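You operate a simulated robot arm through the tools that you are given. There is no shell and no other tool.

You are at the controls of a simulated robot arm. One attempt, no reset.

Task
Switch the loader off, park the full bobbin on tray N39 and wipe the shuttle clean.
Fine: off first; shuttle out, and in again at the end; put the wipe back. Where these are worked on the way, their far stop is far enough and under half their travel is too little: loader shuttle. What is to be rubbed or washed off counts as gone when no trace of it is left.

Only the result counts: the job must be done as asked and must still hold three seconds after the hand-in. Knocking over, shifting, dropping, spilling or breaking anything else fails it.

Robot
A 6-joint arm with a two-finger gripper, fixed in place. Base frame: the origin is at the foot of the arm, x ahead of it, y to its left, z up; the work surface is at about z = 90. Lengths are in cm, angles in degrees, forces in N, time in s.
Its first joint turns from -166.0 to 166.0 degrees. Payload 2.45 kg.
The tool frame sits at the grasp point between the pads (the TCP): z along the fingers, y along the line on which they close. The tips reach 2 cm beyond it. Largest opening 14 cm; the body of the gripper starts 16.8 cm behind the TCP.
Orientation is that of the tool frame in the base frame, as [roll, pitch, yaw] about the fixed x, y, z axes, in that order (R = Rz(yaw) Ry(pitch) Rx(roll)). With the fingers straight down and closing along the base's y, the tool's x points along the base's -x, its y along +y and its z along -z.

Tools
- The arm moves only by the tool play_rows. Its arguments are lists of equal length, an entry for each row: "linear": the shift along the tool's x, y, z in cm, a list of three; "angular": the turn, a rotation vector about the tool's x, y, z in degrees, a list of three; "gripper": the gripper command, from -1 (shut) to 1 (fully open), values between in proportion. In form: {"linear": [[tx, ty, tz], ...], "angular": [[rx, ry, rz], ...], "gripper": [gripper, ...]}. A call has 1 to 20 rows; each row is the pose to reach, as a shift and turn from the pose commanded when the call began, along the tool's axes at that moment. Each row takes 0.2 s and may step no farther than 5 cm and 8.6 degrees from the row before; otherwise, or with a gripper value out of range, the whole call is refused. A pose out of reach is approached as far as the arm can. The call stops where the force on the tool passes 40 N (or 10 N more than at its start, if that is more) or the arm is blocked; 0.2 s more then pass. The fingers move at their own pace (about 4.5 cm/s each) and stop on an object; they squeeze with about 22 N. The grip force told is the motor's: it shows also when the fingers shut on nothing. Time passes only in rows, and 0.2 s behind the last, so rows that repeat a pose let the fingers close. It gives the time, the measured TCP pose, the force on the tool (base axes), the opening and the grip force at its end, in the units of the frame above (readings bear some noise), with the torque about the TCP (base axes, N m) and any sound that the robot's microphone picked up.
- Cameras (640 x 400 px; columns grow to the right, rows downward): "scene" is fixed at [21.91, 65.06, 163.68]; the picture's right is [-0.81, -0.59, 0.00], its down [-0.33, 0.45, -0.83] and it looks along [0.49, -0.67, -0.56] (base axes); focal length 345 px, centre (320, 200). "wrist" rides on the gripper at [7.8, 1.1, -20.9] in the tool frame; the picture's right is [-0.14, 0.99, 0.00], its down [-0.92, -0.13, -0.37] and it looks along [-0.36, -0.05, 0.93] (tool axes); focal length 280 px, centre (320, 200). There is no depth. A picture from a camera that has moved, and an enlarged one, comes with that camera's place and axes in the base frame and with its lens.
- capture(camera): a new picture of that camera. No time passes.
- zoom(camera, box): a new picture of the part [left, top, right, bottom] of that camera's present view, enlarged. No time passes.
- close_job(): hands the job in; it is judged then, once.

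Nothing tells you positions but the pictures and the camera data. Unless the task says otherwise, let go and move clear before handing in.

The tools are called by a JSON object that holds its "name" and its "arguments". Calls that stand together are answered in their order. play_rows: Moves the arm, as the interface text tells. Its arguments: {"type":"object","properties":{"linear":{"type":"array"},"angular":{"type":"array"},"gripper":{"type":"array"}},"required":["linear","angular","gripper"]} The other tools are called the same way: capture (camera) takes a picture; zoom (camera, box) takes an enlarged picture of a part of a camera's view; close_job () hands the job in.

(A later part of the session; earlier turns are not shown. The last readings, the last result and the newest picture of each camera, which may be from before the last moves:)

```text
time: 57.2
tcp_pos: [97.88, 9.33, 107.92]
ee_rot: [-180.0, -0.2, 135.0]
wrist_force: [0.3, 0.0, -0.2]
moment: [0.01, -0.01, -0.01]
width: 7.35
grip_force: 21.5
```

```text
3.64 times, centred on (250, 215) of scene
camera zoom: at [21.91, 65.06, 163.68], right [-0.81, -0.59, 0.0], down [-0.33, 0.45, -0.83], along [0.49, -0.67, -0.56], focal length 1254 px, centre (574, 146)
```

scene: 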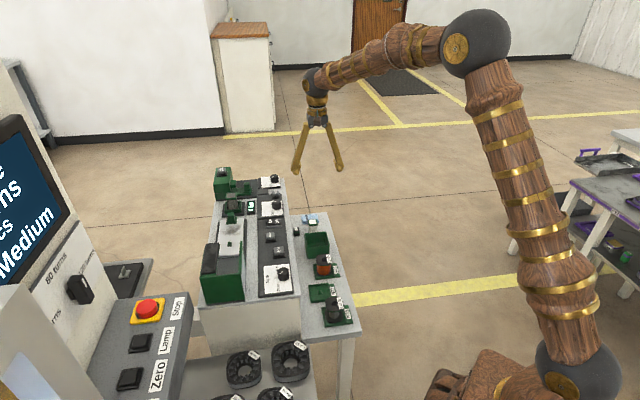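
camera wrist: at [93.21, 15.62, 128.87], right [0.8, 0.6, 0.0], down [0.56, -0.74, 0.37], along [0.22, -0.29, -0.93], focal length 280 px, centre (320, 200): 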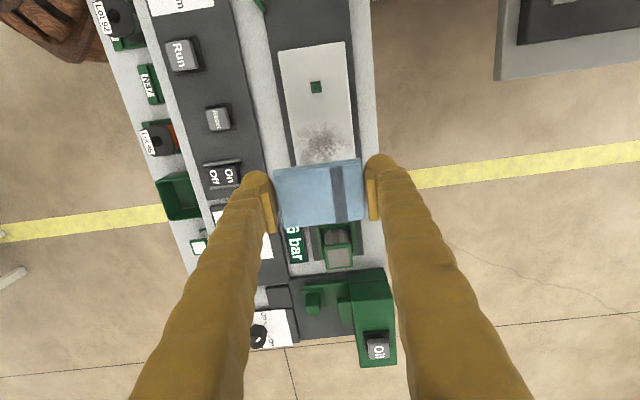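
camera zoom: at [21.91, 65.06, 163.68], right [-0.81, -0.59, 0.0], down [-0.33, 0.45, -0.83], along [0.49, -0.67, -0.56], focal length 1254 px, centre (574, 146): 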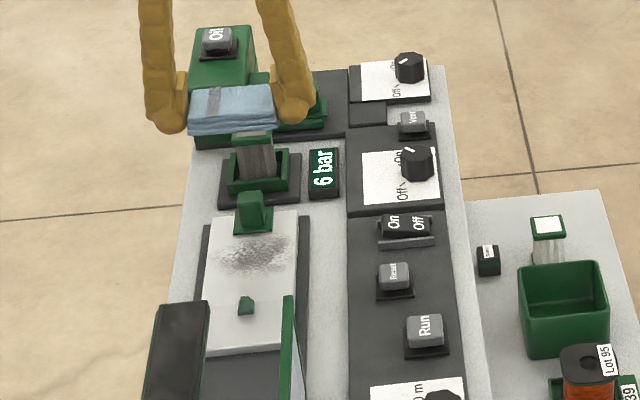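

The plate is about 8.3 cm wide, and the stain covers s≈58.7–65.3 along the slide, right up to the handle base. I'll bring the wipe down just behind the handle, stopping above the plate.

{"name": "play_rows", "arguments": {"linear": [[0.64, 0.07, 3], [0.64, 0.07, 6], [0.64, 0.07, 9], [0.64, 0.07, 11.5], [0.64, 0.07, 12.7], [0.64, 0.07, 12.7]], "angular": [[0, 0, 0], [0, 0, 0], [0, 0, 0], [0, 0, 0], [0, 0, 0], [0, 0, 0]], "gripper": [-1, -1, -1, -1, -1, -1]}}

{"name": "capture", "arguments": {"camera": "wrist"}}

{"name": "zoom", "arguments": {"camera": "scene", "box": [210, 180, 280, 250]}}

```text
time: 58.6
tcp_pos: [97.82, 10.21, 94.98]
ee_rot: [180.0, -0.2, 134.9]
wrist_force: [0.1, -0.3, -0.4]
moment: [0.01, 0.01, 0.0]
width: 7.37
grip_force: 21.7
```

```text
taken
camera wrist: at [93.2, 16.43, 115.91], right [0.8, 0.6, 0.0], down [0.56, -0.74, 0.37], along [0.22, -0.29, -0.93], focal length 280 px, centre (320, 200)
```

wrist: 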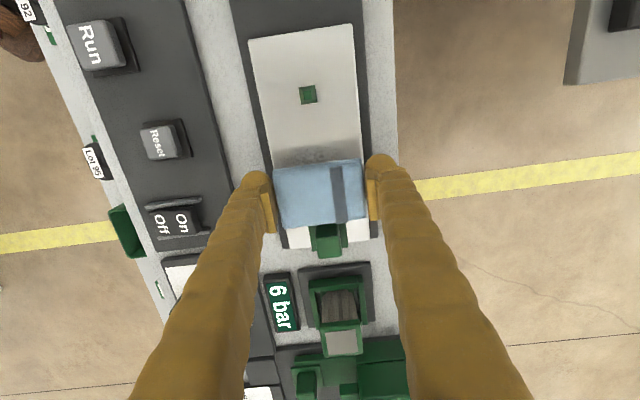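

```text
5.71 times, centred on (245, 215) of scene
camera zoom: at [21.91, 65.06, 163.68], right [-0.81, -0.59, 0.0], down [-0.33, 0.45, -0.83], along [0.49, -0.67, -0.56], focal length 1971 px, centre (749, 114)
```

zoom: 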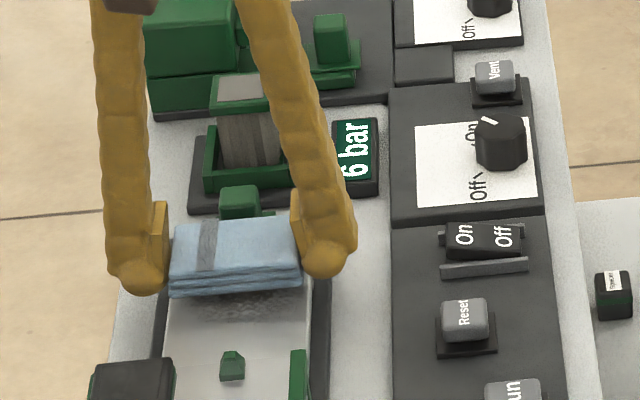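

{"name": "zoom", "arguments": {"camera": "wrist", "box": [250, 140, 400, 270]}}

```text
3.08 times, centred on (325, 205) of wrist
camera zoom: at [93.2, 16.43, 115.91], right [0.8, 0.6, 0.0], down [0.56, -0.74, 0.37], along [0.22, -0.29, -0.93], focal length 863 px, centre (305, 185)
```

zoom: 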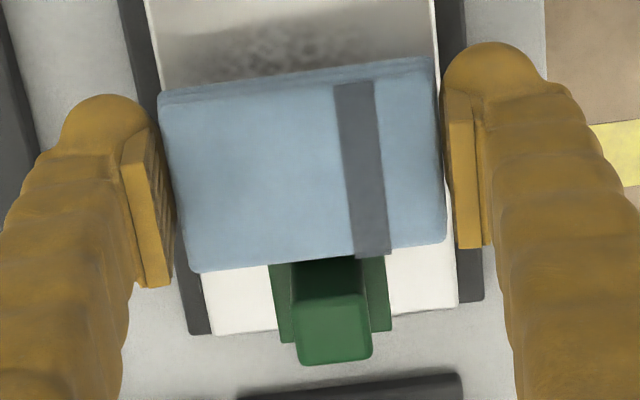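

The wipe's front edge is about 0.5 cm short of the handle base. I'll lower it gently until it touches the plate.

{"name": "play_rows", "arguments": {"linear": [[0, 0, 0.5], [0, 0, 0.9], [0, 0, 1.2], [0, 0, 1.4]], "angular": [[0, 0, 0], [0, 0, 0], [0, 0, 0], [0, 0, 0]], "gripper": [-1, -1, -1, -1]}}

```text
time: 59.6
tcp_pos: [97.79, 10.06, 93.8]
ee_rot: [-180.0, -0.2, 134.9]
wrist_force: [0.2, 0.0, 0.4]
moment: [0.01, -0.02, 0.01]
width: 7.34
grip_force: 22.1
```

{"name": "play_rows", "arguments": {"linear": [[0, 0, 0.1], [0, 0, 0.2], [0, 0, 0.3], [0, 0, 0.3]], "angular": [[0, 0, 0], [0, 0, 0], [0, 0, 0], [0, 0, 0]], "gripper": [-1, -1, -1, -1]}}

```text
time: 60.6
tcp_pos: [97.72, 10.15, 93.73]
ee_rot: [-179.9, -0.1, 135.0]
wrist_force: [-1.8, 4.4, 22.3]
moment: [0.01, 0.01, 0.02]
width: 7.36
grip_force: 21.8
```

The wipe presses on the plate with about 22 N. I'll rub across the plate with slightly lighter pressure.

{"name": "play_rows", "arguments": {"linear": [[0, 0.6, -0.05], [0, 1.2, -0.05], [0, 0.6, -0.05], [0, 0, -0.05], [0, -0.6, -0.05], [0, -1.2, -0.05], [0, -0.6, -0.05], [0, 0, -0.05]], "angular": [[0, 0, 0], [0, 0, 0], [0, 0, 0], [0, 0, 0], [0, 0, 0], [0, 0, 0], [0, 0, 0], [0, 0, 0]], "gripper": [-1, -1, -1, -1, -1, -1, -1, -1]}}

{"name": "capture", "arguments": {"camera": "wrist"}}

{"name": "zoom", "arguments": {"camera": "scene", "box": [210, 180, 280, 250]}}

```text
time: 61.2
tcp_pos: [98.36, 10.63, 93.77]
ee_rot: [-179.9, -0.1, 135.0]
wrist_force: [-0.4, -1.0, 3.8]
moment: [-0.15, 0.15, 0.06]
width: 7.37
grip_force: 21.9
stopped in row 2: the force on the tool passed its limit at 45 N (the readings are from after the stop); the commanded pose is now the measured one
```

```text
taken
camera wrist: at [93.74, 16.93, 114.66], right [0.8, 0.6, 0.0], down [0.56, -0.74, 0.37], along [0.22, -0.29, -0.93], focal length 280 px, centre (320, 200)
```

wrist: 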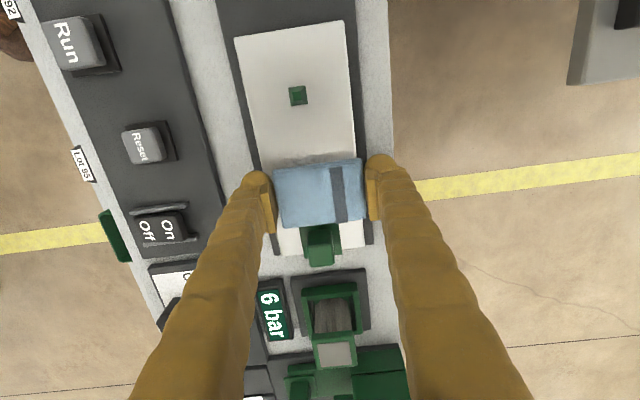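

```text
5.71 times, centred on (245, 215) of scene
camera zoom: at [21.91, 65.06, 163.68], right [-0.81, -0.59, 0.0], down [-0.33, 0.45, -0.83], along [0.49, -0.67, -0.56], focal length 1971 px, centre (749, 114)
```

zoom: 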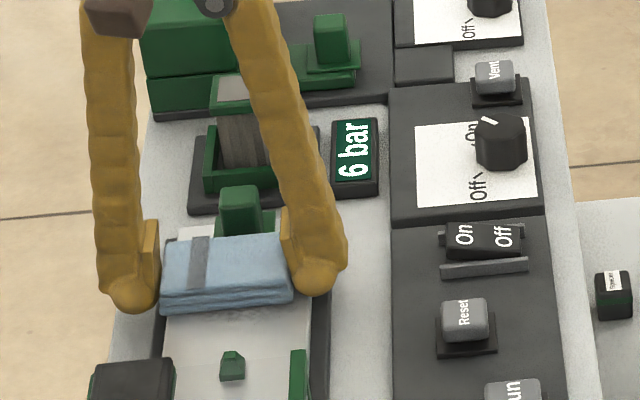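

It stopped because the combined force got too high; the stain fringe already looks lighter. I'll go on with lighter pressure and smaller steps.

{"name": "play_rows", "arguments": {"linear": [[0, -0.4, 0.03], [0, -0.8, 0.05], [0, -1.2, 0.05], [0, -1.6, 0.05], [0, -2.0, 0.05], [0, -2.4, 0.05], [0, -2.0, 0.05], [0, -1.6, 0.05], [0, -1.2, 0.05], [0, -0.8, 0.05], [0, -0.4, 0.05], [0, 0, 0.05], [0, -0.4, 0.05], [0, -0.8, 0.05]], "angular": [[0, 0, 0], [0, 0, 0], [0, 0, 0], [0, 0, 0], [0, 0, 0], [0, 0, 0], [0, 0, 0], [0, 0, 0], [0, 0, 0], [0, 0, 0], [0, 0, 0], [0, 0, 0], [0, 0, 0], [0, 0, 0]], "gripper": [-1, -1, -1, -1, -1, -1, -1, -1, -1, -1, -1, -1, -1, -1]}}

{"name": "capture", "arguments": {"camera": "wrist"}}

{"name": "zoom", "arguments": {"camera": "scene", "box": [210, 180, 280, 250]}}

```text
time: 62.8
tcp_pos: [96.9, 9.06, 93.69]
ee_rot: [-179.7, -0.1, 134.9]
wrist_force: [-3.4, 0.3, 8.0]
moment: [0.29, -0.2, 0.14]
width: 7.35
grip_force: 22.3
stopped in row 8: the force on the tool passed its limit at 42 N (the readings are from after the stop); the commanded pose is now the measured one
```

```text
taken
camera wrist: at [92.28, 15.29, 114.69], right [0.8, 0.6, -0.01], down [0.56, -0.74, 0.37], along [0.22, -0.3, -0.93], focal length 280 px, centre (320, 200)
```

wrist: 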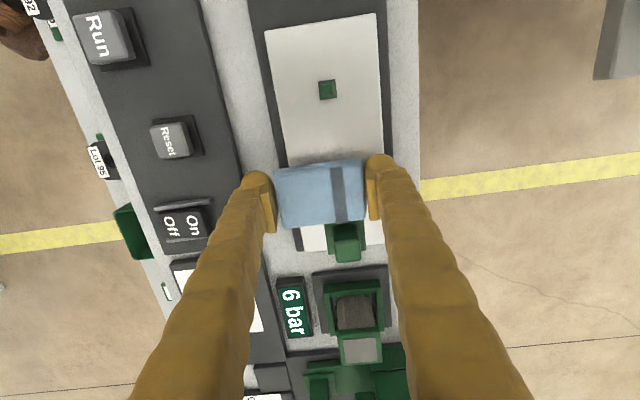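

```text
5.71 times, centred on (245, 215) of scene
camera zoom: at [21.91, 65.06, 163.68], right [-0.81, -0.59, 0.0], down [-0.33, 0.45, -0.83], along [0.49, -0.67, -0.56], focal length 1971 px, centre (749, 114)
```

zoom: 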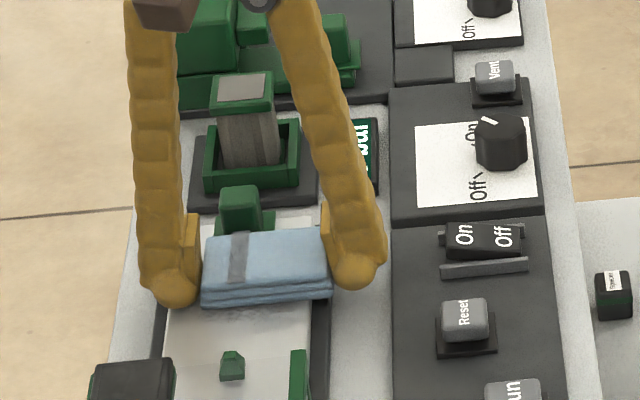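

I'll lift the wipe to check how much of the stain is left.

{"name": "play_rows", "arguments": {"linear": [[0, 0, -1], [0, 0, -3], [0, 0, -6], [0, 0, -9], [0, 0, -9]], "angular": [[0, 0, 0], [0, 0, 0], [0, 0, 0], [0, 0, 0], [0, 0, 0]], "gripper": [-1, -1, -1, -1, -1]}}

{"name": "capture", "arguments": {"camera": "wrist"}}

{"name": "zoom", "arguments": {"camera": "scene", "box": [215, 200, 275, 250]}}

{"name": "zoom", "arguments": {"camera": "wrist", "box": [240, 70, 400, 250]}}

```text
time: 64.0
tcp_pos: [96.85, 9.04, 102.77]
ee_rot: [-179.6, -0.2, 134.9]
wrist_force: [0.2, 0.0, -0.3]
moment: [0.01, 0.01, 0.0]
width: 7.34
grip_force: 21.7
```

```text
taken
camera wrist: at [92.21, 15.31, 123.65], right [0.8, 0.6, -0.01], down [0.56, -0.74, 0.37], along [0.22, -0.3, -0.93], focal length 280 px, centre (320, 200)
```

wrist: 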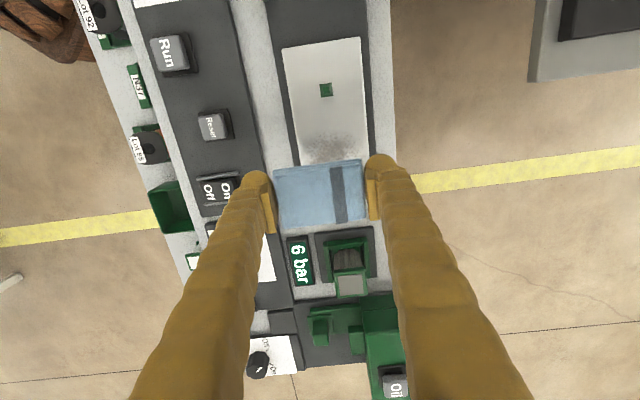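

```text
8.00 times, centred on (245, 225) of scene
camera zoom: at [21.91, 65.06, 163.68], right [-0.81, -0.59, 0.0], down [-0.33, 0.45, -0.83], along [0.49, -0.67, -0.56], focal length 2760 px, centre (920, 0)
```

zoom: 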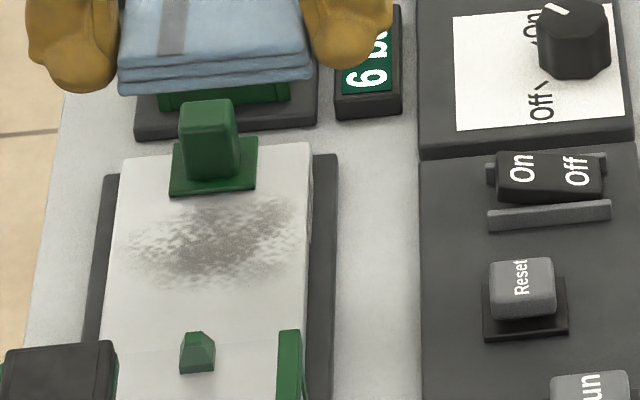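

```text
2.22 times, centred on (320, 160) of wrist
camera zoom: at [92.21, 15.31, 123.65], right [0.8, 0.6, -0.01], down [0.56, -0.74, 0.37], along [0.22, -0.3, -0.93], focal length 623 px, centre (320, 289)
```

zoom: 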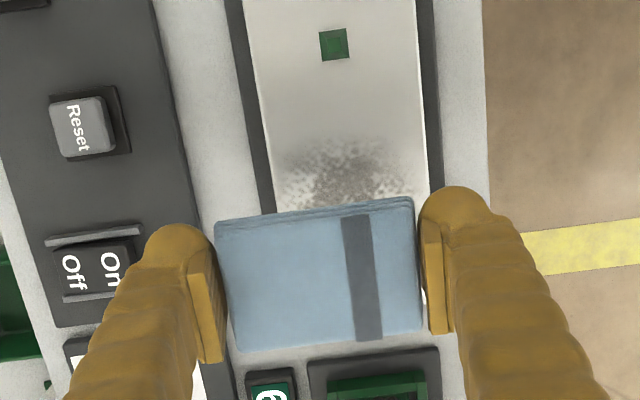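

The stain is fading evenly but is still visible, so more rubbing is needed. I'll straighten the small tilt, return to the plate and settle at a lighter contact force first.

{"name": "play_rows", "arguments": {"linear": [[-0.11, 1.5, 2], [-0.11, 1.5, 5], [-0.11, 1.5, 7.5], [-0.11, 1.5, 8.5], [-0.11, 1.5, 8.8], [-0.11, 1.5, 9.0], [-0.11, 1.5, 9.0]], "angular": [[-0.2, 0, 0], [-0.35, 0, 0], [-0.35, 0, 0], [-0.35, 0, 0], [-0.35, 0, 0], [-0.35, 0, 0], [-0.35, 0, 0]], "gripper": [-1, -1, -1, -1, -1, -1, -1]}}

```text
time: 65.6
tcp_pos: [98.18, 9.87, 93.7]
ee_rot: [179.9, -0.2, 134.9]
wrist_force: [-0.1, -1.1, 0.2]
moment: [-0.02, 0.01, 0.02]
width: 7.34
grip_force: 22.0
```

{"name": "play_rows", "arguments": {"linear": [[0, 0, 0.04], [0, 0, 0.08], [0, 0, 0.08]], "angular": [[0, 0, 0], [0, 0, 0], [0, 0, 0]], "gripper": [-1, -1, -1]}}

```text
time: 66.4
tcp_pos: [98.08, 9.92, 93.78]
ee_rot: [179.9, -0.2, 135.0]
wrist_force: [2.7, 0.3, 14.8]
moment: [-0.17, 0.06, 0.03]
width: 7.36
grip_force: 22.2
```

Contact is at 14.8 N. I'll ease off slightly and rub across the plate.

{"name": "play_rows", "arguments": {"linear": [[0, 0.2, -0.03], [0, 0.5, -0.03], [0, 0.8, -0.03], [0, 1.1, -0.03], [0, 0.8, -0.03], [0, 0.5, -0.03], [0, 0.2, -0.03], [0, -0.1, -0.03], [0, -0.4, -0.03], [0, -0.7, -0.03], [0, -1.0, -0.03], [0, -1.3, -0.03], [0, -1.0, -0.03], [0, -0.7, -0.03], [0, -0.4, -0.03], [0, -0.1, -0.03], [0, 0, -0.03]], "angular": [[0, 0, 0], [0, 0, 0], [0, 0, 0], [0, 0, 0], [0, 0, 0], [0, 0, 0], [0, 0, 0], [0, 0, 0], [0, 0, 0], [0, 0, 0], [0, 0, 0], [0, 0, 0], [0, 0, 0], [0, 0, 0], [0, 0, 0], [0, 0, 0], [0, 0, 0]], "gripper": [-1, -1, -1, -1, -1, -1, -1, -1, -1, -1, -1, -1, -1, -1, -1, -1, -1]}}

{"name": "zoom", "arguments": {"camera": "wrist", "box": [240, 100, 400, 260]}}

```text
time: 69.2
tcp_pos: [97.1, 9.13, 93.85]
ee_rot: [-179.8, -0.2, 135.0]
wrist_force: [-3.3, -0.2, 9.8]
moment: [0.35, -0.28, 0.14]
width: 7.35
grip_force: 21.9
stopped in row 14: the force on the tool passed its limit at 42 N (the readings are from after the stop); the commanded pose is now the measured one
```

```text
2.50 times, centred on (320, 180) of wrist
camera zoom: at [92.48, 15.34, 114.67], right [0.8, 0.6, 0.0], down [0.56, -0.74, 0.37], along [0.22, -0.29, -0.93], focal length 701 px, centre (320, 250)
```

zoom: 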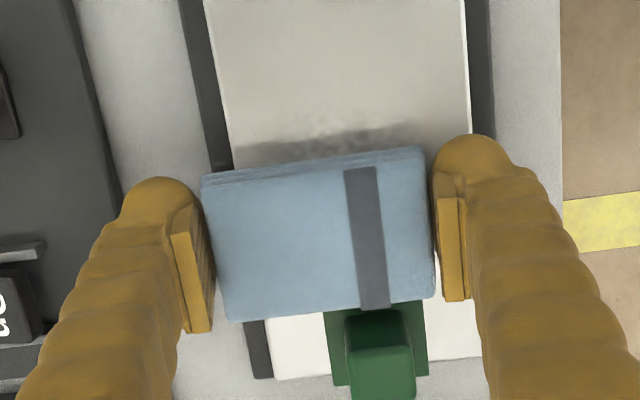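

The wipe catches on the plate's near edge when it overhangs, so I'll keep strokes within about ±0.5 cm across. Lifting slightly, I'll recentre and start a stroke along the outward slide direction.

{"name": "play_rows", "arguments": {"linear": [[0, 0, -0.8], [1.5, 0.8, -0.8], [3, 1.5, -0.8], [3, 1.5, -0.3], [3, 1.5, 0], [3, 1.5, 0]], "angular": [[0, 0, 0], [-0.2, 0, 0], [-0.2, 0, 0], [-0.2, 0, 0], [-0.2, 0, 0], [-0.2, 0, 0]], "gripper": [-1, -1, -1, -1, -1, -1]}}

{"name": "zoom", "arguments": {"camera": "scene", "box": [215, 200, 275, 250]}}

{"name": "capture", "arguments": {"camera": "wrist"}}

```text
time: 70.6
tcp_pos: [96.12, 12.19, 93.83]
ee_rot: [179.9, -0.2, 134.9]
wrist_force: [-0.3, -0.4, -0.2]
moment: [-0.02, 0.01, -0.01]
width: 7.37
grip_force: 22.3
```

```text
8.00 times, centred on (245, 225) of scene
camera zoom: at [21.91, 65.06, 163.68], right [-0.81, -0.59, 0.0], down [-0.33, 0.45, -0.83], along [0.49, -0.67, -0.56], focal length 2760 px, centre (920, 0)
```

zoom: 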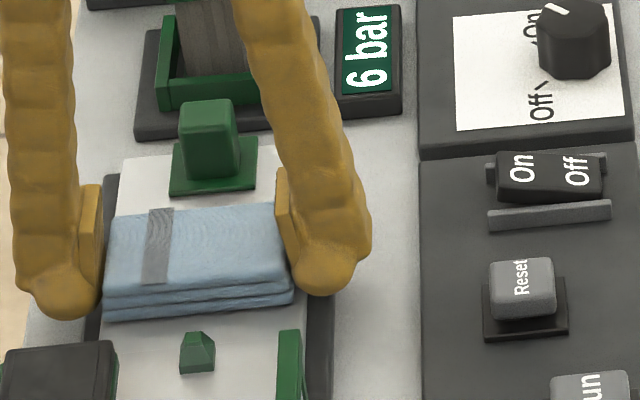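

```text
taken
camera wrist: at [91.43, 18.39, 114.71], right [0.8, 0.6, 0.0], down [0.56, -0.74, 0.37], along [0.22, -0.29, -0.93], focal length 280 px, centre (320, 200)
```

wrist: 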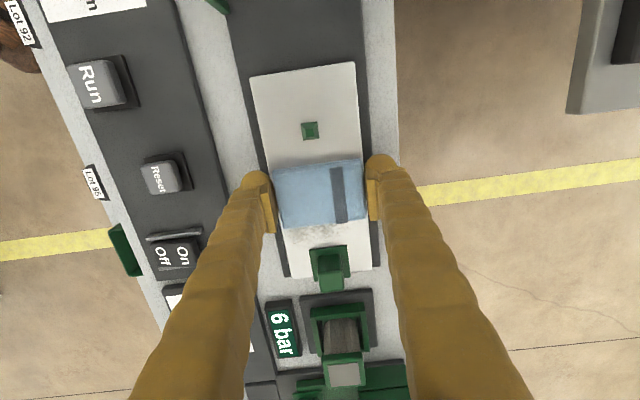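

{"name": "play_rows", "arguments": {"linear": [[0, 0, 0.06], [0, 0, 0.12], [0, 0, 0.12]], "angular": [[0, 0, 0], [0, 0, 0], [0, 0, 0]], "gripper": [-1, -1, -1]}}

```text
time: 71.4
tcp_pos: [96.04, 12.27, 93.6]
ee_rot: [179.8, -0.2, 134.9]
wrist_force: [-0.3, 1.5, 11.3]
moment: [-0.11, 0.06, -0.03]
width: 7.35
grip_force: 22.1
```

There's light contact of 11 N. Now I'll make a zigzag stroke outward toward the handle.

{"name": "play_rows", "arguments": {"linear": [[-0.2, 0.3, 0], [-0.4, 0, 0], [-0.6, -0.3, 0], [-0.8, 0, 0], [-1.0, 0.3, 0], [-1.2, 0, 0], [-1.4, -0.3, 0], [-1.6, 0, 0], [-1.8, 0.3, 0], [-2.0, 0, 0], [-2.2, -0.3, 0], [-2.4, 0, 0], [-2.6, 0.3, 0], [-2.8, 0, 0], [-2.8, -0.3, 0], [-2.8, 0, 0]], "angular": [[0, 0, 0], [0, 0, 0], [0, 0, 0], [0, 0, 0], [0, 0, 0], [0, 0, 0], [0, 0, 0], [0, 0, 0], [0, 0, 0], [0, 0, 0], [0, 0, 0], [0, 0, 0], [0, 0, 0], [0, 0, 0], [0, 0, 0], [0, 0, 0]], "gripper": [-1, -1, -1, -1, -1, -1, -1, -1, -1, -1, -1, -1, -1, -1, -1, -1]}}

{"name": "zoom", "arguments": {"camera": "scene", "box": [215, 200, 275, 250]}}

{"name": "zoom", "arguments": {"camera": "wrist", "box": [240, 100, 400, 260]}}

```text
time: 72.8
tcp_pos: [96.87, 11.73, 93.62]
ee_rot: [180.0, -0.2, 134.9]
wrist_force: [-4.4, 1.2, 9.5]
moment: [-0.12, 0.03, -0.09]
width: 7.34
grip_force: 22.4
stopped in row 6: the force on the tool passed its limit at 42 N (the readings are from after the stop); the commanded pose is now the measured one
```

```text
8.00 times, centred on (245, 225) of scene
camera zoom: at [21.91, 65.06, 163.68], right [-0.81, -0.59, 0.0], down [-0.33, 0.45, -0.83], along [0.49, -0.67, -0.56], focal length 2760 px, centre (920, 0)
```

zoom: 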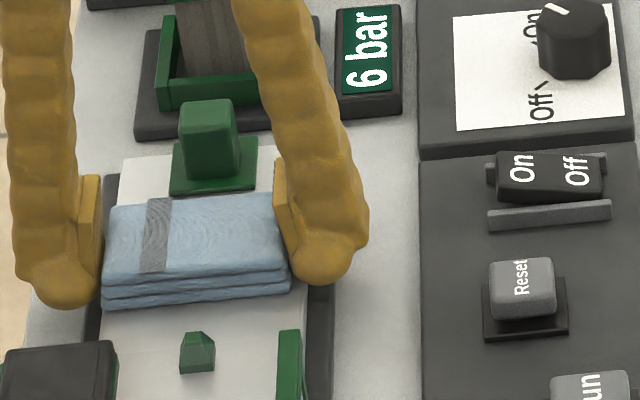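

```text
2.50 times, centred on (320, 180) of wrist
camera zoom: at [92.13, 17.89, 114.6], right [0.8, 0.6, 0.0], down [0.56, -0.74, 0.36], along [0.22, -0.29, -0.93], focal length 701 px, centre (320, 250)
```

zoom: 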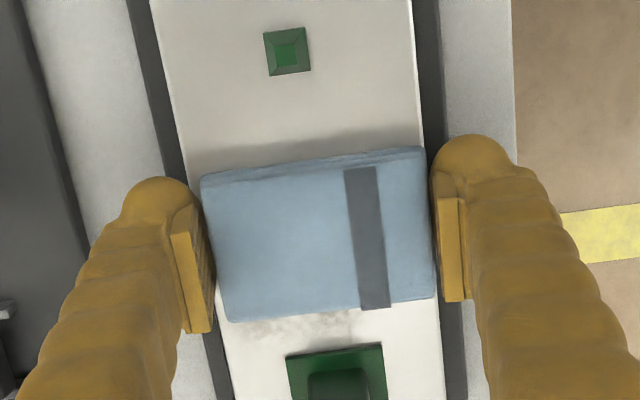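

The friction spikes are still reaching the limit. I'll reduce the pressure further and take smaller steps.

{"name": "play_rows", "arguments": {"linear": [[0, 0, -0.04], [-0.2, -0.2, -0.04], [-0.4, -0.4, -0.04], [-0.6, -0.2, -0.04], [-0.8, 0, -0.04], [-1.0, 0.2, -0.04], [-1.2, 0, -0.04], [-1.4, -0.2, -0.04], [-1.6, -0.4, -0.04], [-1.8, -0.2, -0.04], [-1.9, 0, -0.04], [-1.9, 0.2, -0.04], [-1.9, 0, -0.04]], "angular": [[0, 0, 0], [0, 0, 0], [0, 0, 0], [0, 0, 0], [0, 0, 0], [0, 0, 0], [0, 0, 0], [0, 0, 0], [0, 0, 0], [0, 0, 0], [0, 0, 0], [0, 0, 0], [0, 0, 0]], "gripper": [-1, -1, -1, -1, -1, -1, -1, -1, -1, -1, -1, -1, -1]}}

```text
time: 75.6
tcp_pos: [98.11, 10.46, 93.64]
ee_rot: [179.8, -0.2, 134.9]
wrist_force: [-3.7, 2.7, 14.7]
moment: [-0.41, 0.45, -0.22]
width: 7.34
grip_force: 22.0
```

The stroke went through. The torque shows only the near end of the wipe is touching, so I'll level it by +0.25° and then lift to check the stain.

{"name": "play_rows", "arguments": {"linear": [[0, 0, -1], [0, 0, -4], [0, 0, -8], [0, 0, -8]], "angular": [[0.1, 0, 0], [0.25, 0, 0], [0.25, 0, 0], [0.25, 0, 0]], "gripper": [-1, -1, -1, -1]}}

{"name": "zoom", "arguments": {"camera": "scene", "box": [215, 200, 275, 250]}}

{"name": "zoom", "arguments": {"camera": "wrist", "box": [240, 60, 400, 220]}}

```text
time: 76.6
tcp_pos: [98.0, 10.46, 101.87]
ee_rot: [-179.8, -0.3, 134.9]
wrist_force: [0.1, -0.5, 0.3]
moment: [0.0, -0.01, -0.01]
width: 7.32
grip_force: 22.5
```

```text
8.00 times, centred on (245, 225) of scene
camera zoom: at [21.91, 65.06, 163.68], right [-0.81, -0.59, 0.0], down [-0.33, 0.45, -0.83], along [0.49, -0.67, -0.56], focal length 2760 px, centre (920, 0)
```

zoom: 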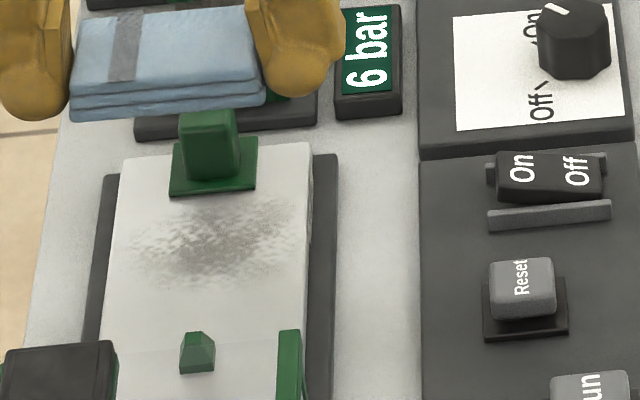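

```text
2.50 times, centred on (320, 140) of wrist
camera zoom: at [93.42, 16.77, 122.71], right [0.8, 0.6, 0.0], down [0.56, -0.74, 0.36], along [0.22, -0.29, -0.93], focal length 701 px, centre (320, 350)
```

zoom: 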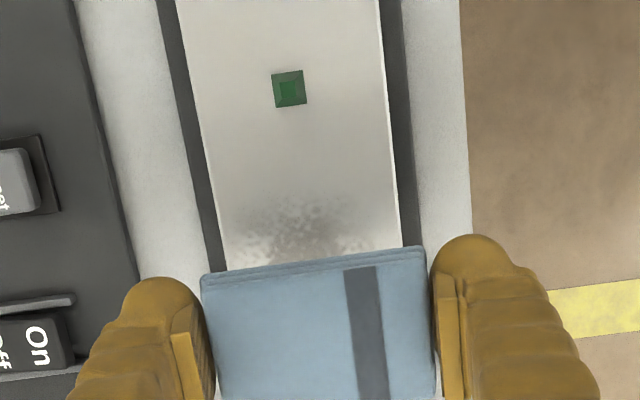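

It's about half faded and rubbing works. I'll go back down over the stain's centre and continue.

{"name": "play_rows", "arguments": {"linear": [[0.5, 0, 3], [0.5, 0, 6], [0.5, 0, 7.7], [0.5, 0, 8.0], [0.5, 0, 8.1], [0.5, 0, 8.1]], "angular": [[0, 0, 0], [0, 0, 0], [0, 0, 0], [0, 0, 0], [0, 0, 0], [0, 0, 0]], "gripper": [-1, -1, -1, -1, -1, -1]}}

```text
time: 78.0
tcp_pos: [97.75, 10.85, 93.68]
ee_rot: [-179.9, -0.2, 134.9]
wrist_force: [-0.7, 1.7, 4.5]
moment: [0.11, -0.14, 0.04]
width: 7.36
grip_force: 22.3
```

{"name": "play_rows", "arguments": {"linear": [[0, 0.2, 0.02], [0, 0.45, 0.02], [0, 0.2, 0.02], [0, -0.05, 0.02], [0, -0.3, 0.02], [0, -0.55, 0.02], [0, -0.3, 0.02], [0, -0.05, 0.02], [0, 0.2, 0.02], [0, 0.45, 0.02], [0, 0.2, 0.02], [0, -0.05, 0.02], [0, -0.3, 0.02], [0, -0.55, 0.02], [0, -0.3, 0.02], [0, 0, 0.02]], "angular": [[-0.1, 0, 0], [-0.1, 0, 0], [-0.1, 0, 0], [-0.1, 0, 0], [-0.1, 0, 0], [-0.1, 0, 0], [-0.1, 0, 0], [-0.1, 0, 0], [-0.1, 0, 0], [-0.1, 0, 0], [-0.1, 0, 0], [-0.1, 0, 0], [-0.1, 0, 0], [-0.1, 0, 0], [-0.1, 0, 0], [-0.1, 0, 0]], "gripper": [-1, -1, -1, -1, -1, -1, -1, -1, -1, -1, -1, -1, -1, -1, -1, -1]}}

{"name": "zoom", "arguments": {"camera": "wrist", "box": [240, 100, 400, 260]}}

```text
time: 80.1
tcp_pos: [97.87, 10.65, 93.52]
ee_rot: [-179.6, -0.3, 134.9]
wrist_force: [-7.9, -4.0, 5.8]
moment: [-0.31, 0.32, -0.09]
width: 7.38
grip_force: 21.5
stopped in row 10: the force on the tool passed its limit at 43 N (the readings are from after the stop); the commanded pose is now the measured one
```

```text
2.50 times, centred on (320, 180) of wrist
camera zoom: at [93.25, 16.84, 114.49], right [0.8, 0.6, -0.01], down [0.56, -0.74, 0.36], along [0.22, -0.29, -0.93], focal length 701 px, centre (320, 250)
```

zoom: 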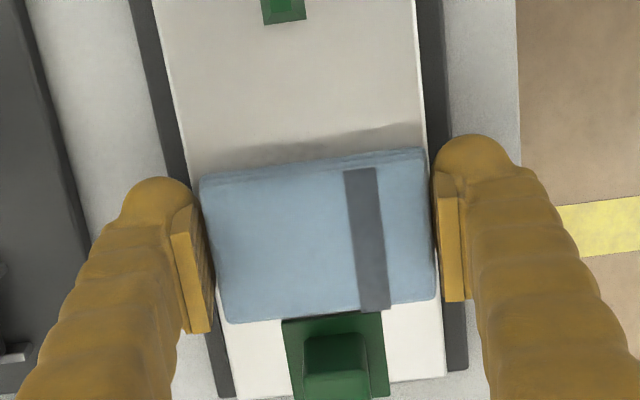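

{"name": "play_rows", "arguments": {"linear": [[0, 0, -0.15], [0, 0, -0.15], [0, 0, -0.12]], "angular": [[-0.2, 0, 0], [-0.35, 0, 0], [-0.35, 0, 0]], "gripper": [-1, -1, -1]}}

```text
time: 80.9
tcp_pos: [97.92, 10.66, 93.62]
ee_rot: [179.9, -0.3, 134.8]
wrist_force: [-3.0, 0.5, 5.8]
moment: [-0.19, 0.21, -0.16]
width: 7.34
grip_force: 21.9
```

{"name": "play_rows", "arguments": {"linear": [[0, -0.2, 0], [0, -0.4, 0], [0, -0.6, 0], [0, -0.8, 0], [0, -0.6, 0], [0, -0.4, 0], [0, -0.2, 0], [0, 0, 0], [0, 0.2, 0], [0, 0, 0], [0, -0.2, 0], [0, -0.4, 0], [0, -0.6, 0], [0, -0.8, 0], [0, -0.6, 0], [0, -0.4, 0], [0, -0.2, 0], [0, 0, 0]], "angular": [[0.1, 0, 0], [0.1, 0, 0], [0.1, 0, 0], [0.1, 0, 0], [0.1, 0, 0], [0.1, 0, 0], [0.1, 0, 0], [0.1, 0, 0], [0.1, 0, 0], [0.1, 0, 0], [0.1, 0, 0], [0.1, 0, 0], [0.1, 0, 0], [0.1, 0, 0], [0.1, 0, 0], [0.1, 0, 0], [0.1, 0, 0], [0.1, 0, 0]], "gripper": [-1, -1, -1, -1, -1, -1, -1, -1, -1, -1, -1, -1, -1, -1, -1, -1, -1, -1]}}

```text
time: 83.8
tcp_pos: [97.51, 10.46, 93.51]
ee_rot: [179.8, -0.1, 134.9]
wrist_force: [0.8, 1.9, 2.7]
moment: [0.09, -0.12, 0.02]
width: 7.34
grip_force: 21.9
stopped in row 14: the force on the tool passed its limit at 41 N (the readings are from after the stop); the commanded pose is now the measured one
```

{"name": "play_rows", "arguments": {"linear": [[0, 0.15, -0.03], [0, 0.35, -0.03], [0, 0.55, -0.03], [0, 0.75, -0.03], [0, 0.95, -0.03], [0, 0.75, -0.03], [0, 0.55, -0.03], [0, 0.35, -0.03], [0, 0.15, -0.03], [0, 0, -0.03], [0, 0.15, -0.03], [0, 0.35, -0.03], [0, 0.55, -0.03], [0, 0.75, -0.03], [0, 0.95, -0.03], [0, 0.75, -0.03], [0, 0.55, -0.03], [0, 0.35, -0.03], [0, 0.15, -0.03], [0, 0, -0.03]], "angular": [[0.1, 0, 0], [0.1, 0, 0], [0.1, 0, 0], [0.1, 0, 0], [0.1, 0, 0], [0.1, 0, 0], [0.1, 0, 0], [0.1, 0, 0], [0.1, 0, 0], [0.1, 0, 0], [0.1, 0, 0], [0.1, 0, 0], [0.1, 0, 0], [0.1, 0, 0], [0.1, 0, 0], [0.1, 0, 0], [0.1, 0, 0], [0.1, 0, 0], [0.1, 0, 0], [0.1, 0, 0]], "gripper": [-1, -1, -1, -1, -1, -1, -1, -1, -1, -1, -1, -1, -1, -1, -1, -1, -1, -1, -1, -1]}}

{"name": "zoom", "arguments": {"camera": "wrist", "box": [240, 100, 400, 260]}}

```text
time: 88.0
tcp_pos: [97.68, 10.31, 93.6]
ee_rot: [179.8, -0.2, 134.8]
wrist_force: [11.1, 9.7, 10.5]
moment: [0.47, -0.48, -0.04]
width: 7.39
grip_force: 22.0
```

```text
2.50 times, centred on (320, 180) of wrist
camera zoom: at [92.86, 16.46, 114.55], right [0.8, 0.6, 0.0], down [0.56, -0.74, 0.37], along [0.22, -0.29, -0.93], focal length 701 px, centre (320, 250)
```

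zoom: 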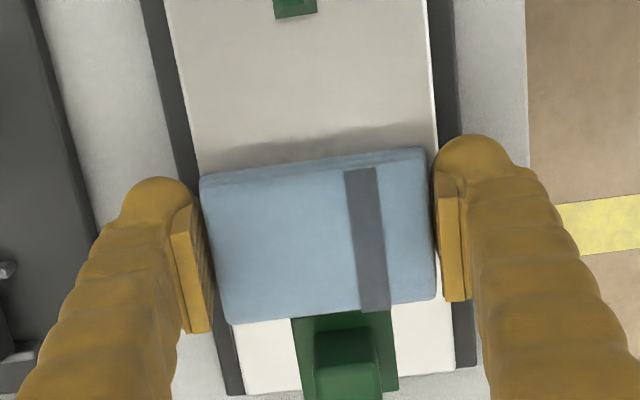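

All twenty rows went through. I'll lift to check the stain again.

{"name": "play_rows", "arguments": {"linear": [[0, 0, -1], [0, 0, -4], [0, 0, -8], [0, 0, -8]], "angular": [[0, 0, 0], [0.1, 0, 0], [0.1, 0, 0], [0.1, 0, 0]], "gripper": [-1, -1, -1, -1]}}

{"name": "zoom", "arguments": {"camera": "scene", "box": [215, 200, 275, 250]}}

{"name": "zoom", "arguments": {"camera": "wrist", "box": [240, 60, 400, 220]}}

```text
time: 89.0
tcp_pos: [97.22, 10.0, 101.67]
ee_rot: [-180.0, -0.2, 134.9]
wrist_force: [0.1, 0.4, -0.9]
moment: [0.01, -0.02, -0.04]
width: 7.35
grip_force: 22.2
```

```text
8.00 times, centred on (245, 225) of scene
camera zoom: at [21.91, 65.06, 163.68], right [-0.81, -0.59, 0.0], down [-0.33, 0.45, -0.83], along [0.49, -0.67, -0.56], focal length 2760 px, centre (920, 0)
```

zoom: 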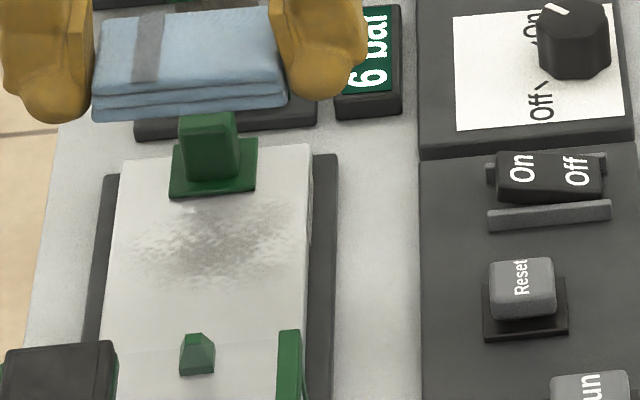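

```text
2.50 times, centred on (320, 140) of wrist
camera zoom: at [92.6, 16.28, 122.6], right [0.8, 0.6, 0.0], down [0.56, -0.74, 0.37], along [0.22, -0.29, -0.93], focal length 701 px, centre (320, 350)
```

zoom: 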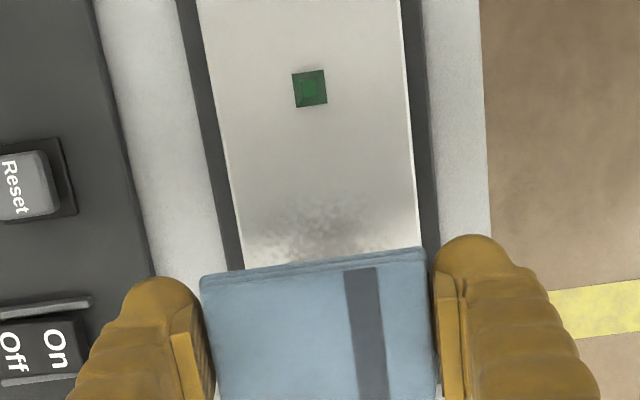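

It's fading further. Longer strokes seem to work better, so I'll use strokes toward the handle (against the shuttle's stop), lifting on each return so the shuttle isn't dragged in.

{"name": "play_rows", "arguments": {"linear": [[1, 0.4, 2], [2.37, 0.8, 5], [2.37, 0.8, 7], [2.37, 0.8, 7.7], [2.37, 0.8, 7.9], [2.37, 0.8, 7.9]], "angular": [[0, 0, 0], [0, 0, 0], [0, 0, 0], [0, 0, 0], [0, 0, 0], [0, 0, 0]], "gripper": [-1, -1, -1, -1, -1, -1]}}

```text
time: 90.4
tcp_pos: [96.45, 12.57, 93.81]
ee_rot: [-180.0, -0.2, 134.9]
wrist_force: [0.4, -0.1, -0.1]
moment: [0.02, 0.0, -0.02]
width: 7.36
grip_force: 22.2
```

{"name": "play_rows", "arguments": {"linear": [[0, -0.2, 0.06], [0, -0.3, 0.12], [0, -0.3, 0.12]], "angular": [[0, 0, 0], [0, 0, 0], [0, 0, 0]], "gripper": [-1, -1, -1]}}

```text
time: 91.2
tcp_pos: [96.37, 12.14, 93.66]
ee_rot: [179.9, -0.1, 134.9]
wrist_force: [-0.2, 0.0, -0.6]
moment: [0.01, 0.0, -0.06]
width: 7.34
grip_force: 21.8
```

{"name": "play_rows", "arguments": {"linear": [[0, 0, 0.05], [0, 0, 0.08], [0, 0, 0.08]], "angular": [[0, 0, 0], [0, 0, 0], [0, 0, 0]], "gripper": [-1, -1, -1]}}

```text
time: 92.0
tcp_pos: [96.2, 12.23, 93.52]
ee_rot: [180.0, -0.2, 134.9]
wrist_force: [-10.5, -9.8, 9.6]
moment: [-0.48, 0.46, -0.04]
width: 7.39
grip_force: 22.1
```

{"name": "play_rows", "arguments": {"linear": [[-0.4, 0, 0], [-0.9, 0, 0], [-1.4, 0, 0], [-1.9, 0, 0], [-2.4, 0, 0], [-2.9, 0, 0], [-2.9, 0, -0.4], [-1.5, 0, -0.4], [0, 0, -0.4], [0, 0, 0], [-0.4, 0, 0], [-0.9, 0, 0], [-1.4, 0, 0], [-1.9, 0, 0], [-2.4, 0, 0], [-2.9, 0, 0], [-2.9, 0, -0.4], [-1.5, 0, -0.4], [0, 0, -0.4]], "angular": [[0, 0, 0], [0, 0, 0], [0, 0, 0], [0, 0, 0], [0, 0, 0], [0, 0, 0], [0, 0, 0], [0, 0, 0], [0, 0, 0], [0, 0, 0], [0, 0, 0], [0, 0, 0], [0, 0, 0], [0, 0, 0], [0, 0, 0], [0, 0, 0], [0, 0, 0], [0, 0, 0], [0, 0, 0]], "gripper": [-1, -1, -1, -1, -1, -1, -1, -1, -1, -1, -1, -1, -1, -1, -1, -1, -1, -1, -1]}}

{"name": "zoom", "arguments": {"camera": "wrist", "box": [240, 100, 400, 260]}}

```text
time: 94.6
tcp_pos: [96.75, 11.84, 93.61]
ee_rot: [179.9, -0.2, 134.9]
wrist_force: [-3.4, -1.1, 5.0]
moment: [-0.18, 0.23, -0.02]
width: 7.36
grip_force: 22.1
stopped in row 12: the force on the tool passed its limit at 50 N (the readings are from after the stop); the commanded pose is now the measured one
```

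```text
2.50 times, centred on (320, 180) of wrist
camera zoom: at [92.03, 18.05, 114.59], right [0.8, 0.6, 0.0], down [0.56, -0.74, 0.37], along [0.22, -0.29, -0.93], focal length 701 px, centre (320, 250)
```

zoom: 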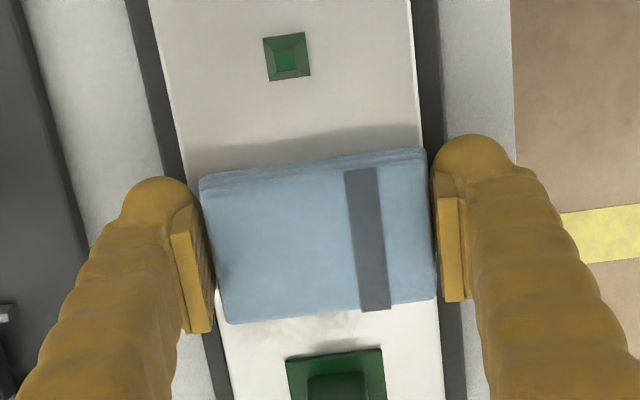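

That works well, and only a faint residue shows now. I'll continue with the same strokes.

{"name": "play_rows", "arguments": {"linear": [[-0.4, 0, 0], [-0.8, 0, 0], [-1.2, 0, 0], [-1.7, 0, 0], [-2.2, 0, 0], [-2.2, 0, -0.4], [-0.8, 0, -0.4], [0.8, 0, -0.4], [0.8, 0, 0], [0.4, 0, 0], [0, 0, 0], [-0.4, 0, 0], [-0.8, 0, 0], [-1.2, 0, 0], [-1.7, 0, 0], [-2.2, 0, 0], [-2.2, 0, -0.4], [-0.8, 0, -0.4], [0.8, 0, -0.4]], "angular": [[0, 0, 0], [0, 0, 0], [0, 0, 0], [0, 0, 0], [0, 0, 0], [0, 0, 0], [0, 0, 0], [0, 0, 0], [0, 0, 0], [0, 0, 0], [0, 0, 0], [0, 0, 0], [0, 0, 0], [0, 0, 0], [0, 0, 0], [0, 0, 0], [0, 0, 0], [0, 0, 0], [0, 0, 0]], "gripper": [-1, -1, -1, -1, -1, -1, -1, -1, -1, -1, -1, -1, -1, -1, -1, -1, -1, -1, -1]}}

{"name": "zoom", "arguments": {"camera": "wrist", "box": [240, 100, 400, 260]}}

{"name": "zoom", "arguments": {"camera": "scene", "box": [215, 200, 275, 250]}}

```text
time: 97.6
tcp_pos: [97.62, 11.09, 93.81]
ee_rot: [179.9, -0.1, 134.9]
wrist_force: [-3.3, -1.2, 4.8]
moment: [-0.19, 0.2, -0.03]
width: 7.35
grip_force: 22.0
stopped in row 14: the force on the tool passed its limit at 42 N (the readings are from after the stop); the commanded pose is now the measured one
```

```text
2.50 times, centred on (320, 180) of wrist
camera zoom: at [92.91, 17.42, 114.67], right [0.8, 0.6, 0.0], down [0.56, -0.74, 0.37], along [0.22, -0.29, -0.93], focal length 701 px, centre (320, 250)
```

zoom: 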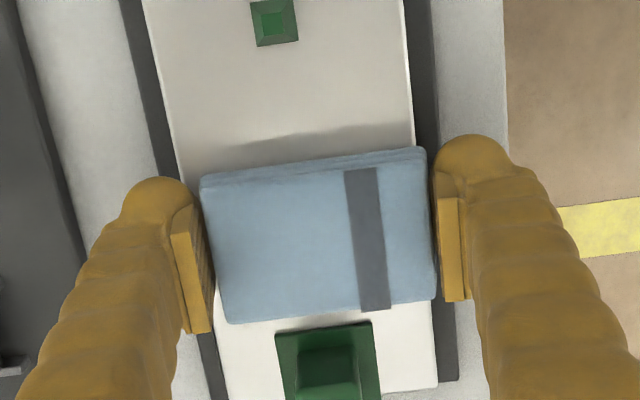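

```text
8.00 times, centred on (245, 225) of scene
camera zoom: at [21.91, 65.06, 163.68], right [-0.81, -0.59, 0.0], down [-0.33, 0.45, -0.83], along [0.49, -0.67, -0.56], focal length 2760 px, centre (920, 0)
```

zoom: 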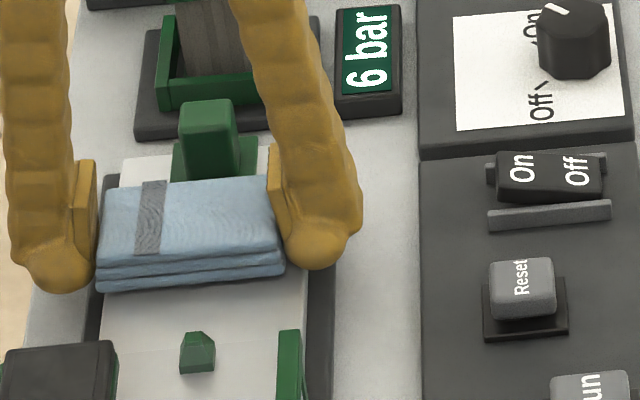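

Good progress. I'll lift and check what remains.

{"name": "play_rows", "arguments": {"linear": [[0, 0, -1], [0, 0, -4], [0, 0, -8], [0, 0, -8]], "angular": [[0, 0, 0], [0, 0, 0], [0, 0, 0], [0, 0, 0]], "gripper": [-1, -1, -1, -1]}}

{"name": "zoom", "arguments": {"camera": "scene", "box": [215, 200, 275, 250]}}

{"name": "zoom", "arguments": {"camera": "wrist", "box": [240, 60, 400, 220]}}

```text
time: 98.6
tcp_pos: [97.41, 11.22, 101.87]
ee_rot: [179.9, -0.3, 134.9]
wrist_force: [-0.1, 0.1, -0.5]
moment: [0.03, 0.05, -0.01]
width: 7.36
grip_force: 22.0
```

```text
8.00 times, centred on (245, 225) of scene
camera zoom: at [21.91, 65.06, 163.68], right [-0.81, -0.59, 0.0], down [-0.33, 0.45, -0.83], along [0.49, -0.67, -0.56], focal length 2760 px, centre (920, 0)
```

zoom: 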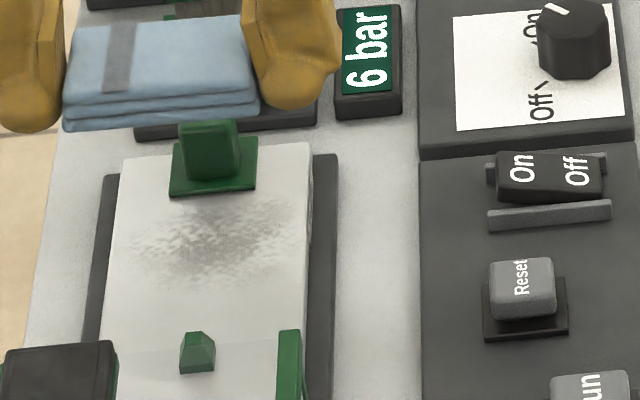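

```text
2.50 times, centred on (320, 140) of wrist
camera zoom: at [92.74, 17.49, 122.8], right [0.8, 0.6, 0.0], down [0.56, -0.74, 0.37], along [0.22, -0.29, -0.93], focal length 701 px, centre (320, 350)
```

zoom: 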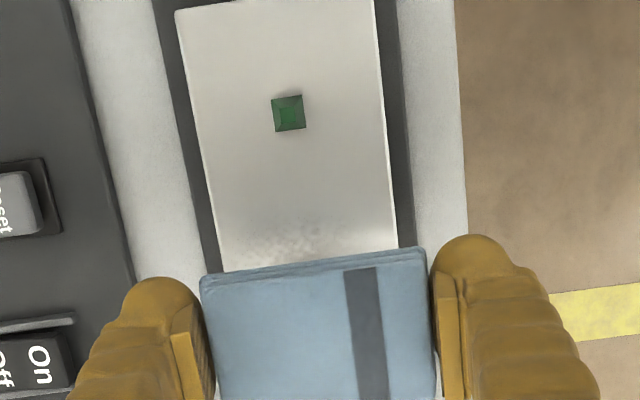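

About three quarters is gone, with a little more left toward the panel side. I'll continue strokes shifted slightly that way.

{"name": "play_rows", "arguments": {"linear": [[0.8, -0.2, 3], [1.64, -0.5, 6], [1.64, -0.5, 7.8], [1.64, -0.5, 8.1], [1.64, -0.5, 8.2], [1.64, -0.5, 8.2]], "angular": [[0, 0, 0], [0, 0, 0], [0, 0, 0], [0, 0, 0], [0, 0, 0], [0, 0, 0]], "gripper": [-1, -1, -1, -1, -1, -1]}}

```text
time: 100.0
tcp_pos: [96.07, 12.09, 93.48]
ee_rot: [179.7, -0.1, 134.9]
wrist_force: [1.3, 0.1, 2.7]
moment: [-0.09, -0.01, 0.04]
width: 7.38
grip_force: 21.5
```

{"name": "play_rows", "arguments": {"linear": [[-0.3, 0, 0.03], [-0.8, 0, 0.03], [-1.3, 0, 0.03], [-1.8, 0, 0.03], [-2.3, 0, 0.03], [-2.9, 0, 0.03], [-2.9, 0, -0.4], [-1.5, 0, -0.4], [0, 0, -0.4], [0, 0, 0.03], [-0.4, 0, 0.03], [-0.9, 0, 0.03], [-1.4, 0, 0.03], [-1.9, 0, 0.03], [-2.4, 0, 0.03], [-2.9, 0, 0.03], [-2.9, 0, -0.4], [-1.5, 0, -0.4], [0, 0, -0.4]], "angular": [[0.2, 0, 0], [0.2, 0, 0], [0.2, 0, 0], [0.2, 0, 0], [0.2, 0, 0], [0.2, 0, 0], [0.2, 0, 0], [0.2, 0, 0], [0.2, 0, 0], [0.2, 0, 0], [0.2, 0, 0], [0.2, 0, 0], [0.2, 0, 0], [0.2, 0, 0], [0.2, 0, 0], [0.2, 0, 0], [0.2, 0, 0], [0.2, 0, 0], [0.2, 0, 0]], "gripper": [-1, -1, -1, -1, -1, -1, -1, -1, -1, -1, -1, -1, -1, -1, -1, -1, -1, -1, -1]}}

{"name": "zoom", "arguments": {"camera": "wrist", "box": [240, 100, 400, 260]}}

```text
time: 104.0
tcp_pos: [96.1, 11.99, 93.79]
ee_rot: [-179.9, -0.2, 134.9]
wrist_force: [-0.7, -0.5, 0.0]
moment: [0.01, 0.04, 0.01]
width: 7.36
grip_force: 21.7
```

```text
2.50 times, centred on (320, 180) of wrist
camera zoom: at [91.52, 18.36, 114.85], right [0.8, 0.6, 0.0], down [0.56, -0.74, 0.37], along [0.22, -0.29, -0.93], focal length 701 px, centre (320, 250)
```

zoom: 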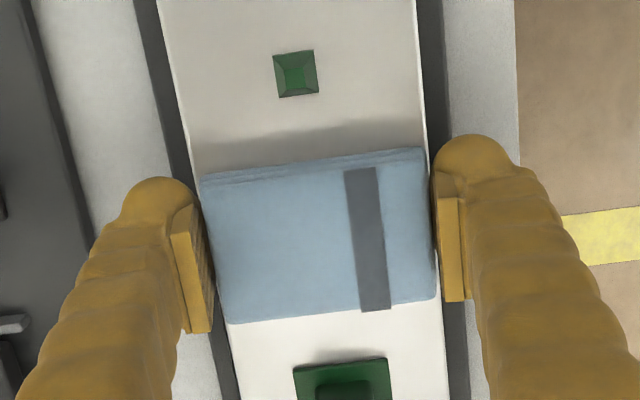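

Two full strokes went through. I'll repeat them.

{"name": "play_rows", "arguments": {"linear": [[0, 0, 0.43], [-0.4, 0, 0.43], [-0.9, 0, 0.43], [-1.4, 0, 0.43], [-1.9, 0, 0.43], [-2.4, 0, 0.43], [-2.9, 0, 0.43], [-2.9, 0, 0], [-1.5, 0, 0], [0, 0, 0], [0, 0, 0.43], [-0.4, 0, 0.43], [-0.9, 0, 0.43], [-1.4, 0, 0.43], [-1.9, 0, 0.43], [-2.4, 0, 0.43], [-2.9, 0, 0.43], [-2.9, 0, 0], [-1.5, 0, 0], [0, 0, 0]], "angular": [[0, 0, 0], [0, 0, 0], [0, 0, 0], [0, 0, 0], [0, 0, 0], [0, 0, 0], [0, 0, 0], [0, 0, 0], [0, 0, 0], [0, 0, 0], [0, 0, 0], [0, 0, 0], [0, 0, 0], [0, 0, 0], [0, 0, 0], [0, 0, 0], [0, 0, 0], [0, 0, 0], [0, 0, 0], [0, 0, 0]], "gripper": [-1, -1, -1, -1, -1, -1, -1, -1, -1, -1, -1, -1, -1, -1, -1, -1, -1, -1, -1, -1]}}

{"name": "zoom", "arguments": {"camera": "wrist", "box": [240, 100, 400, 260]}}

```text
time: 108.2
tcp_pos: [96.09, 12.13, 93.92]
ee_rot: [-180.0, -0.2, 134.9]
wrist_force: [-0.4, 0.2, -1.2]
moment: [0.01, -0.01, 0.0]
width: 7.39
grip_force: 22.3
```

```text
2.50 times, centred on (320, 180) of wrist
camera zoom: at [91.43, 18.31, 114.86], right [0.8, 0.6, 0.0], down [0.56, -0.74, 0.37], along [0.22, -0.29, -0.93], focal length 701 px, centre (320, 250)
```

zoom: 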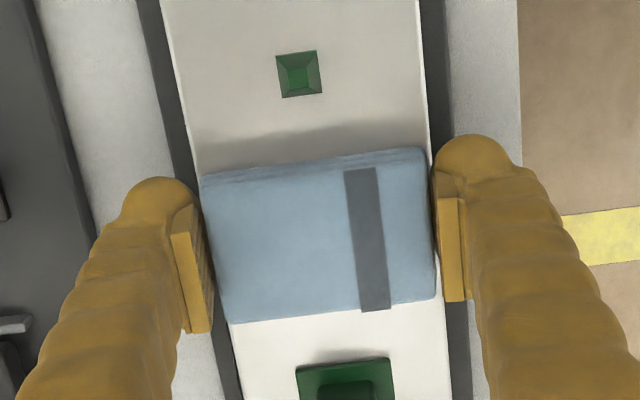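

I'll lift to look again.

{"name": "play_rows", "arguments": {"linear": [[0, 0, -3], [0, 0, -7], [0, 0, -7]], "angular": [[0, 0, 0], [0, 0, 0], [0, 0, 0]], "gripper": [-1, -1, -1]}}

{"name": "zoom", "arguments": {"camera": "scene", "box": [215, 200, 275, 250]}}

{"name": "zoom", "arguments": {"camera": "wrist", "box": [240, 60, 400, 220]}}

```text
time: 109.0
tcp_pos: [96.2, 12.31, 100.94]
ee_rot: [-179.8, -0.2, 134.9]
wrist_force: [-0.6, -0.4, -0.7]
moment: [0.01, -0.02, -0.03]
width: 7.36
grip_force: 22.5
```

```text
8.00 times, centred on (245, 225) of scene
camera zoom: at [21.91, 65.06, 163.68], right [-0.81, -0.59, 0.0], down [-0.33, 0.45, -0.83], along [0.49, -0.67, -0.56], focal length 2760 px, centre (920, 0)
```

zoom: 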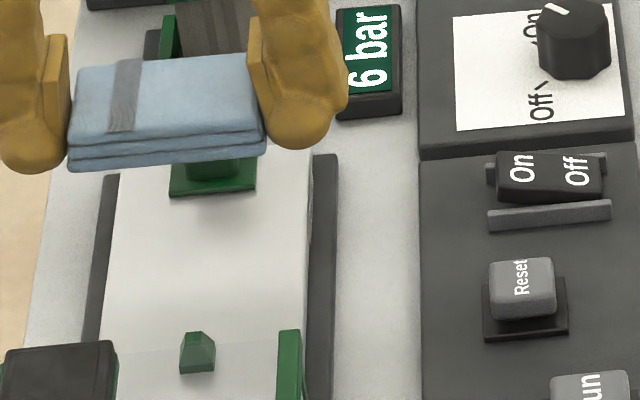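

```text
2.50 times, centred on (320, 140) of wrist
camera zoom: at [91.59, 18.47, 121.96], right [0.8, 0.6, 0.0], down [0.56, -0.74, 0.37], along [0.22, -0.29, -0.93], focal length 701 px, centre (320, 350)
```

zoom: 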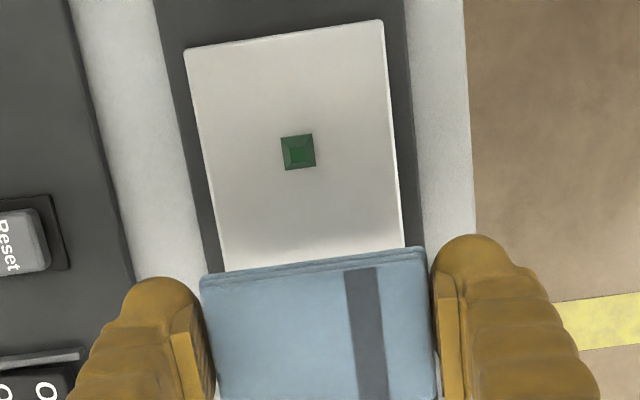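

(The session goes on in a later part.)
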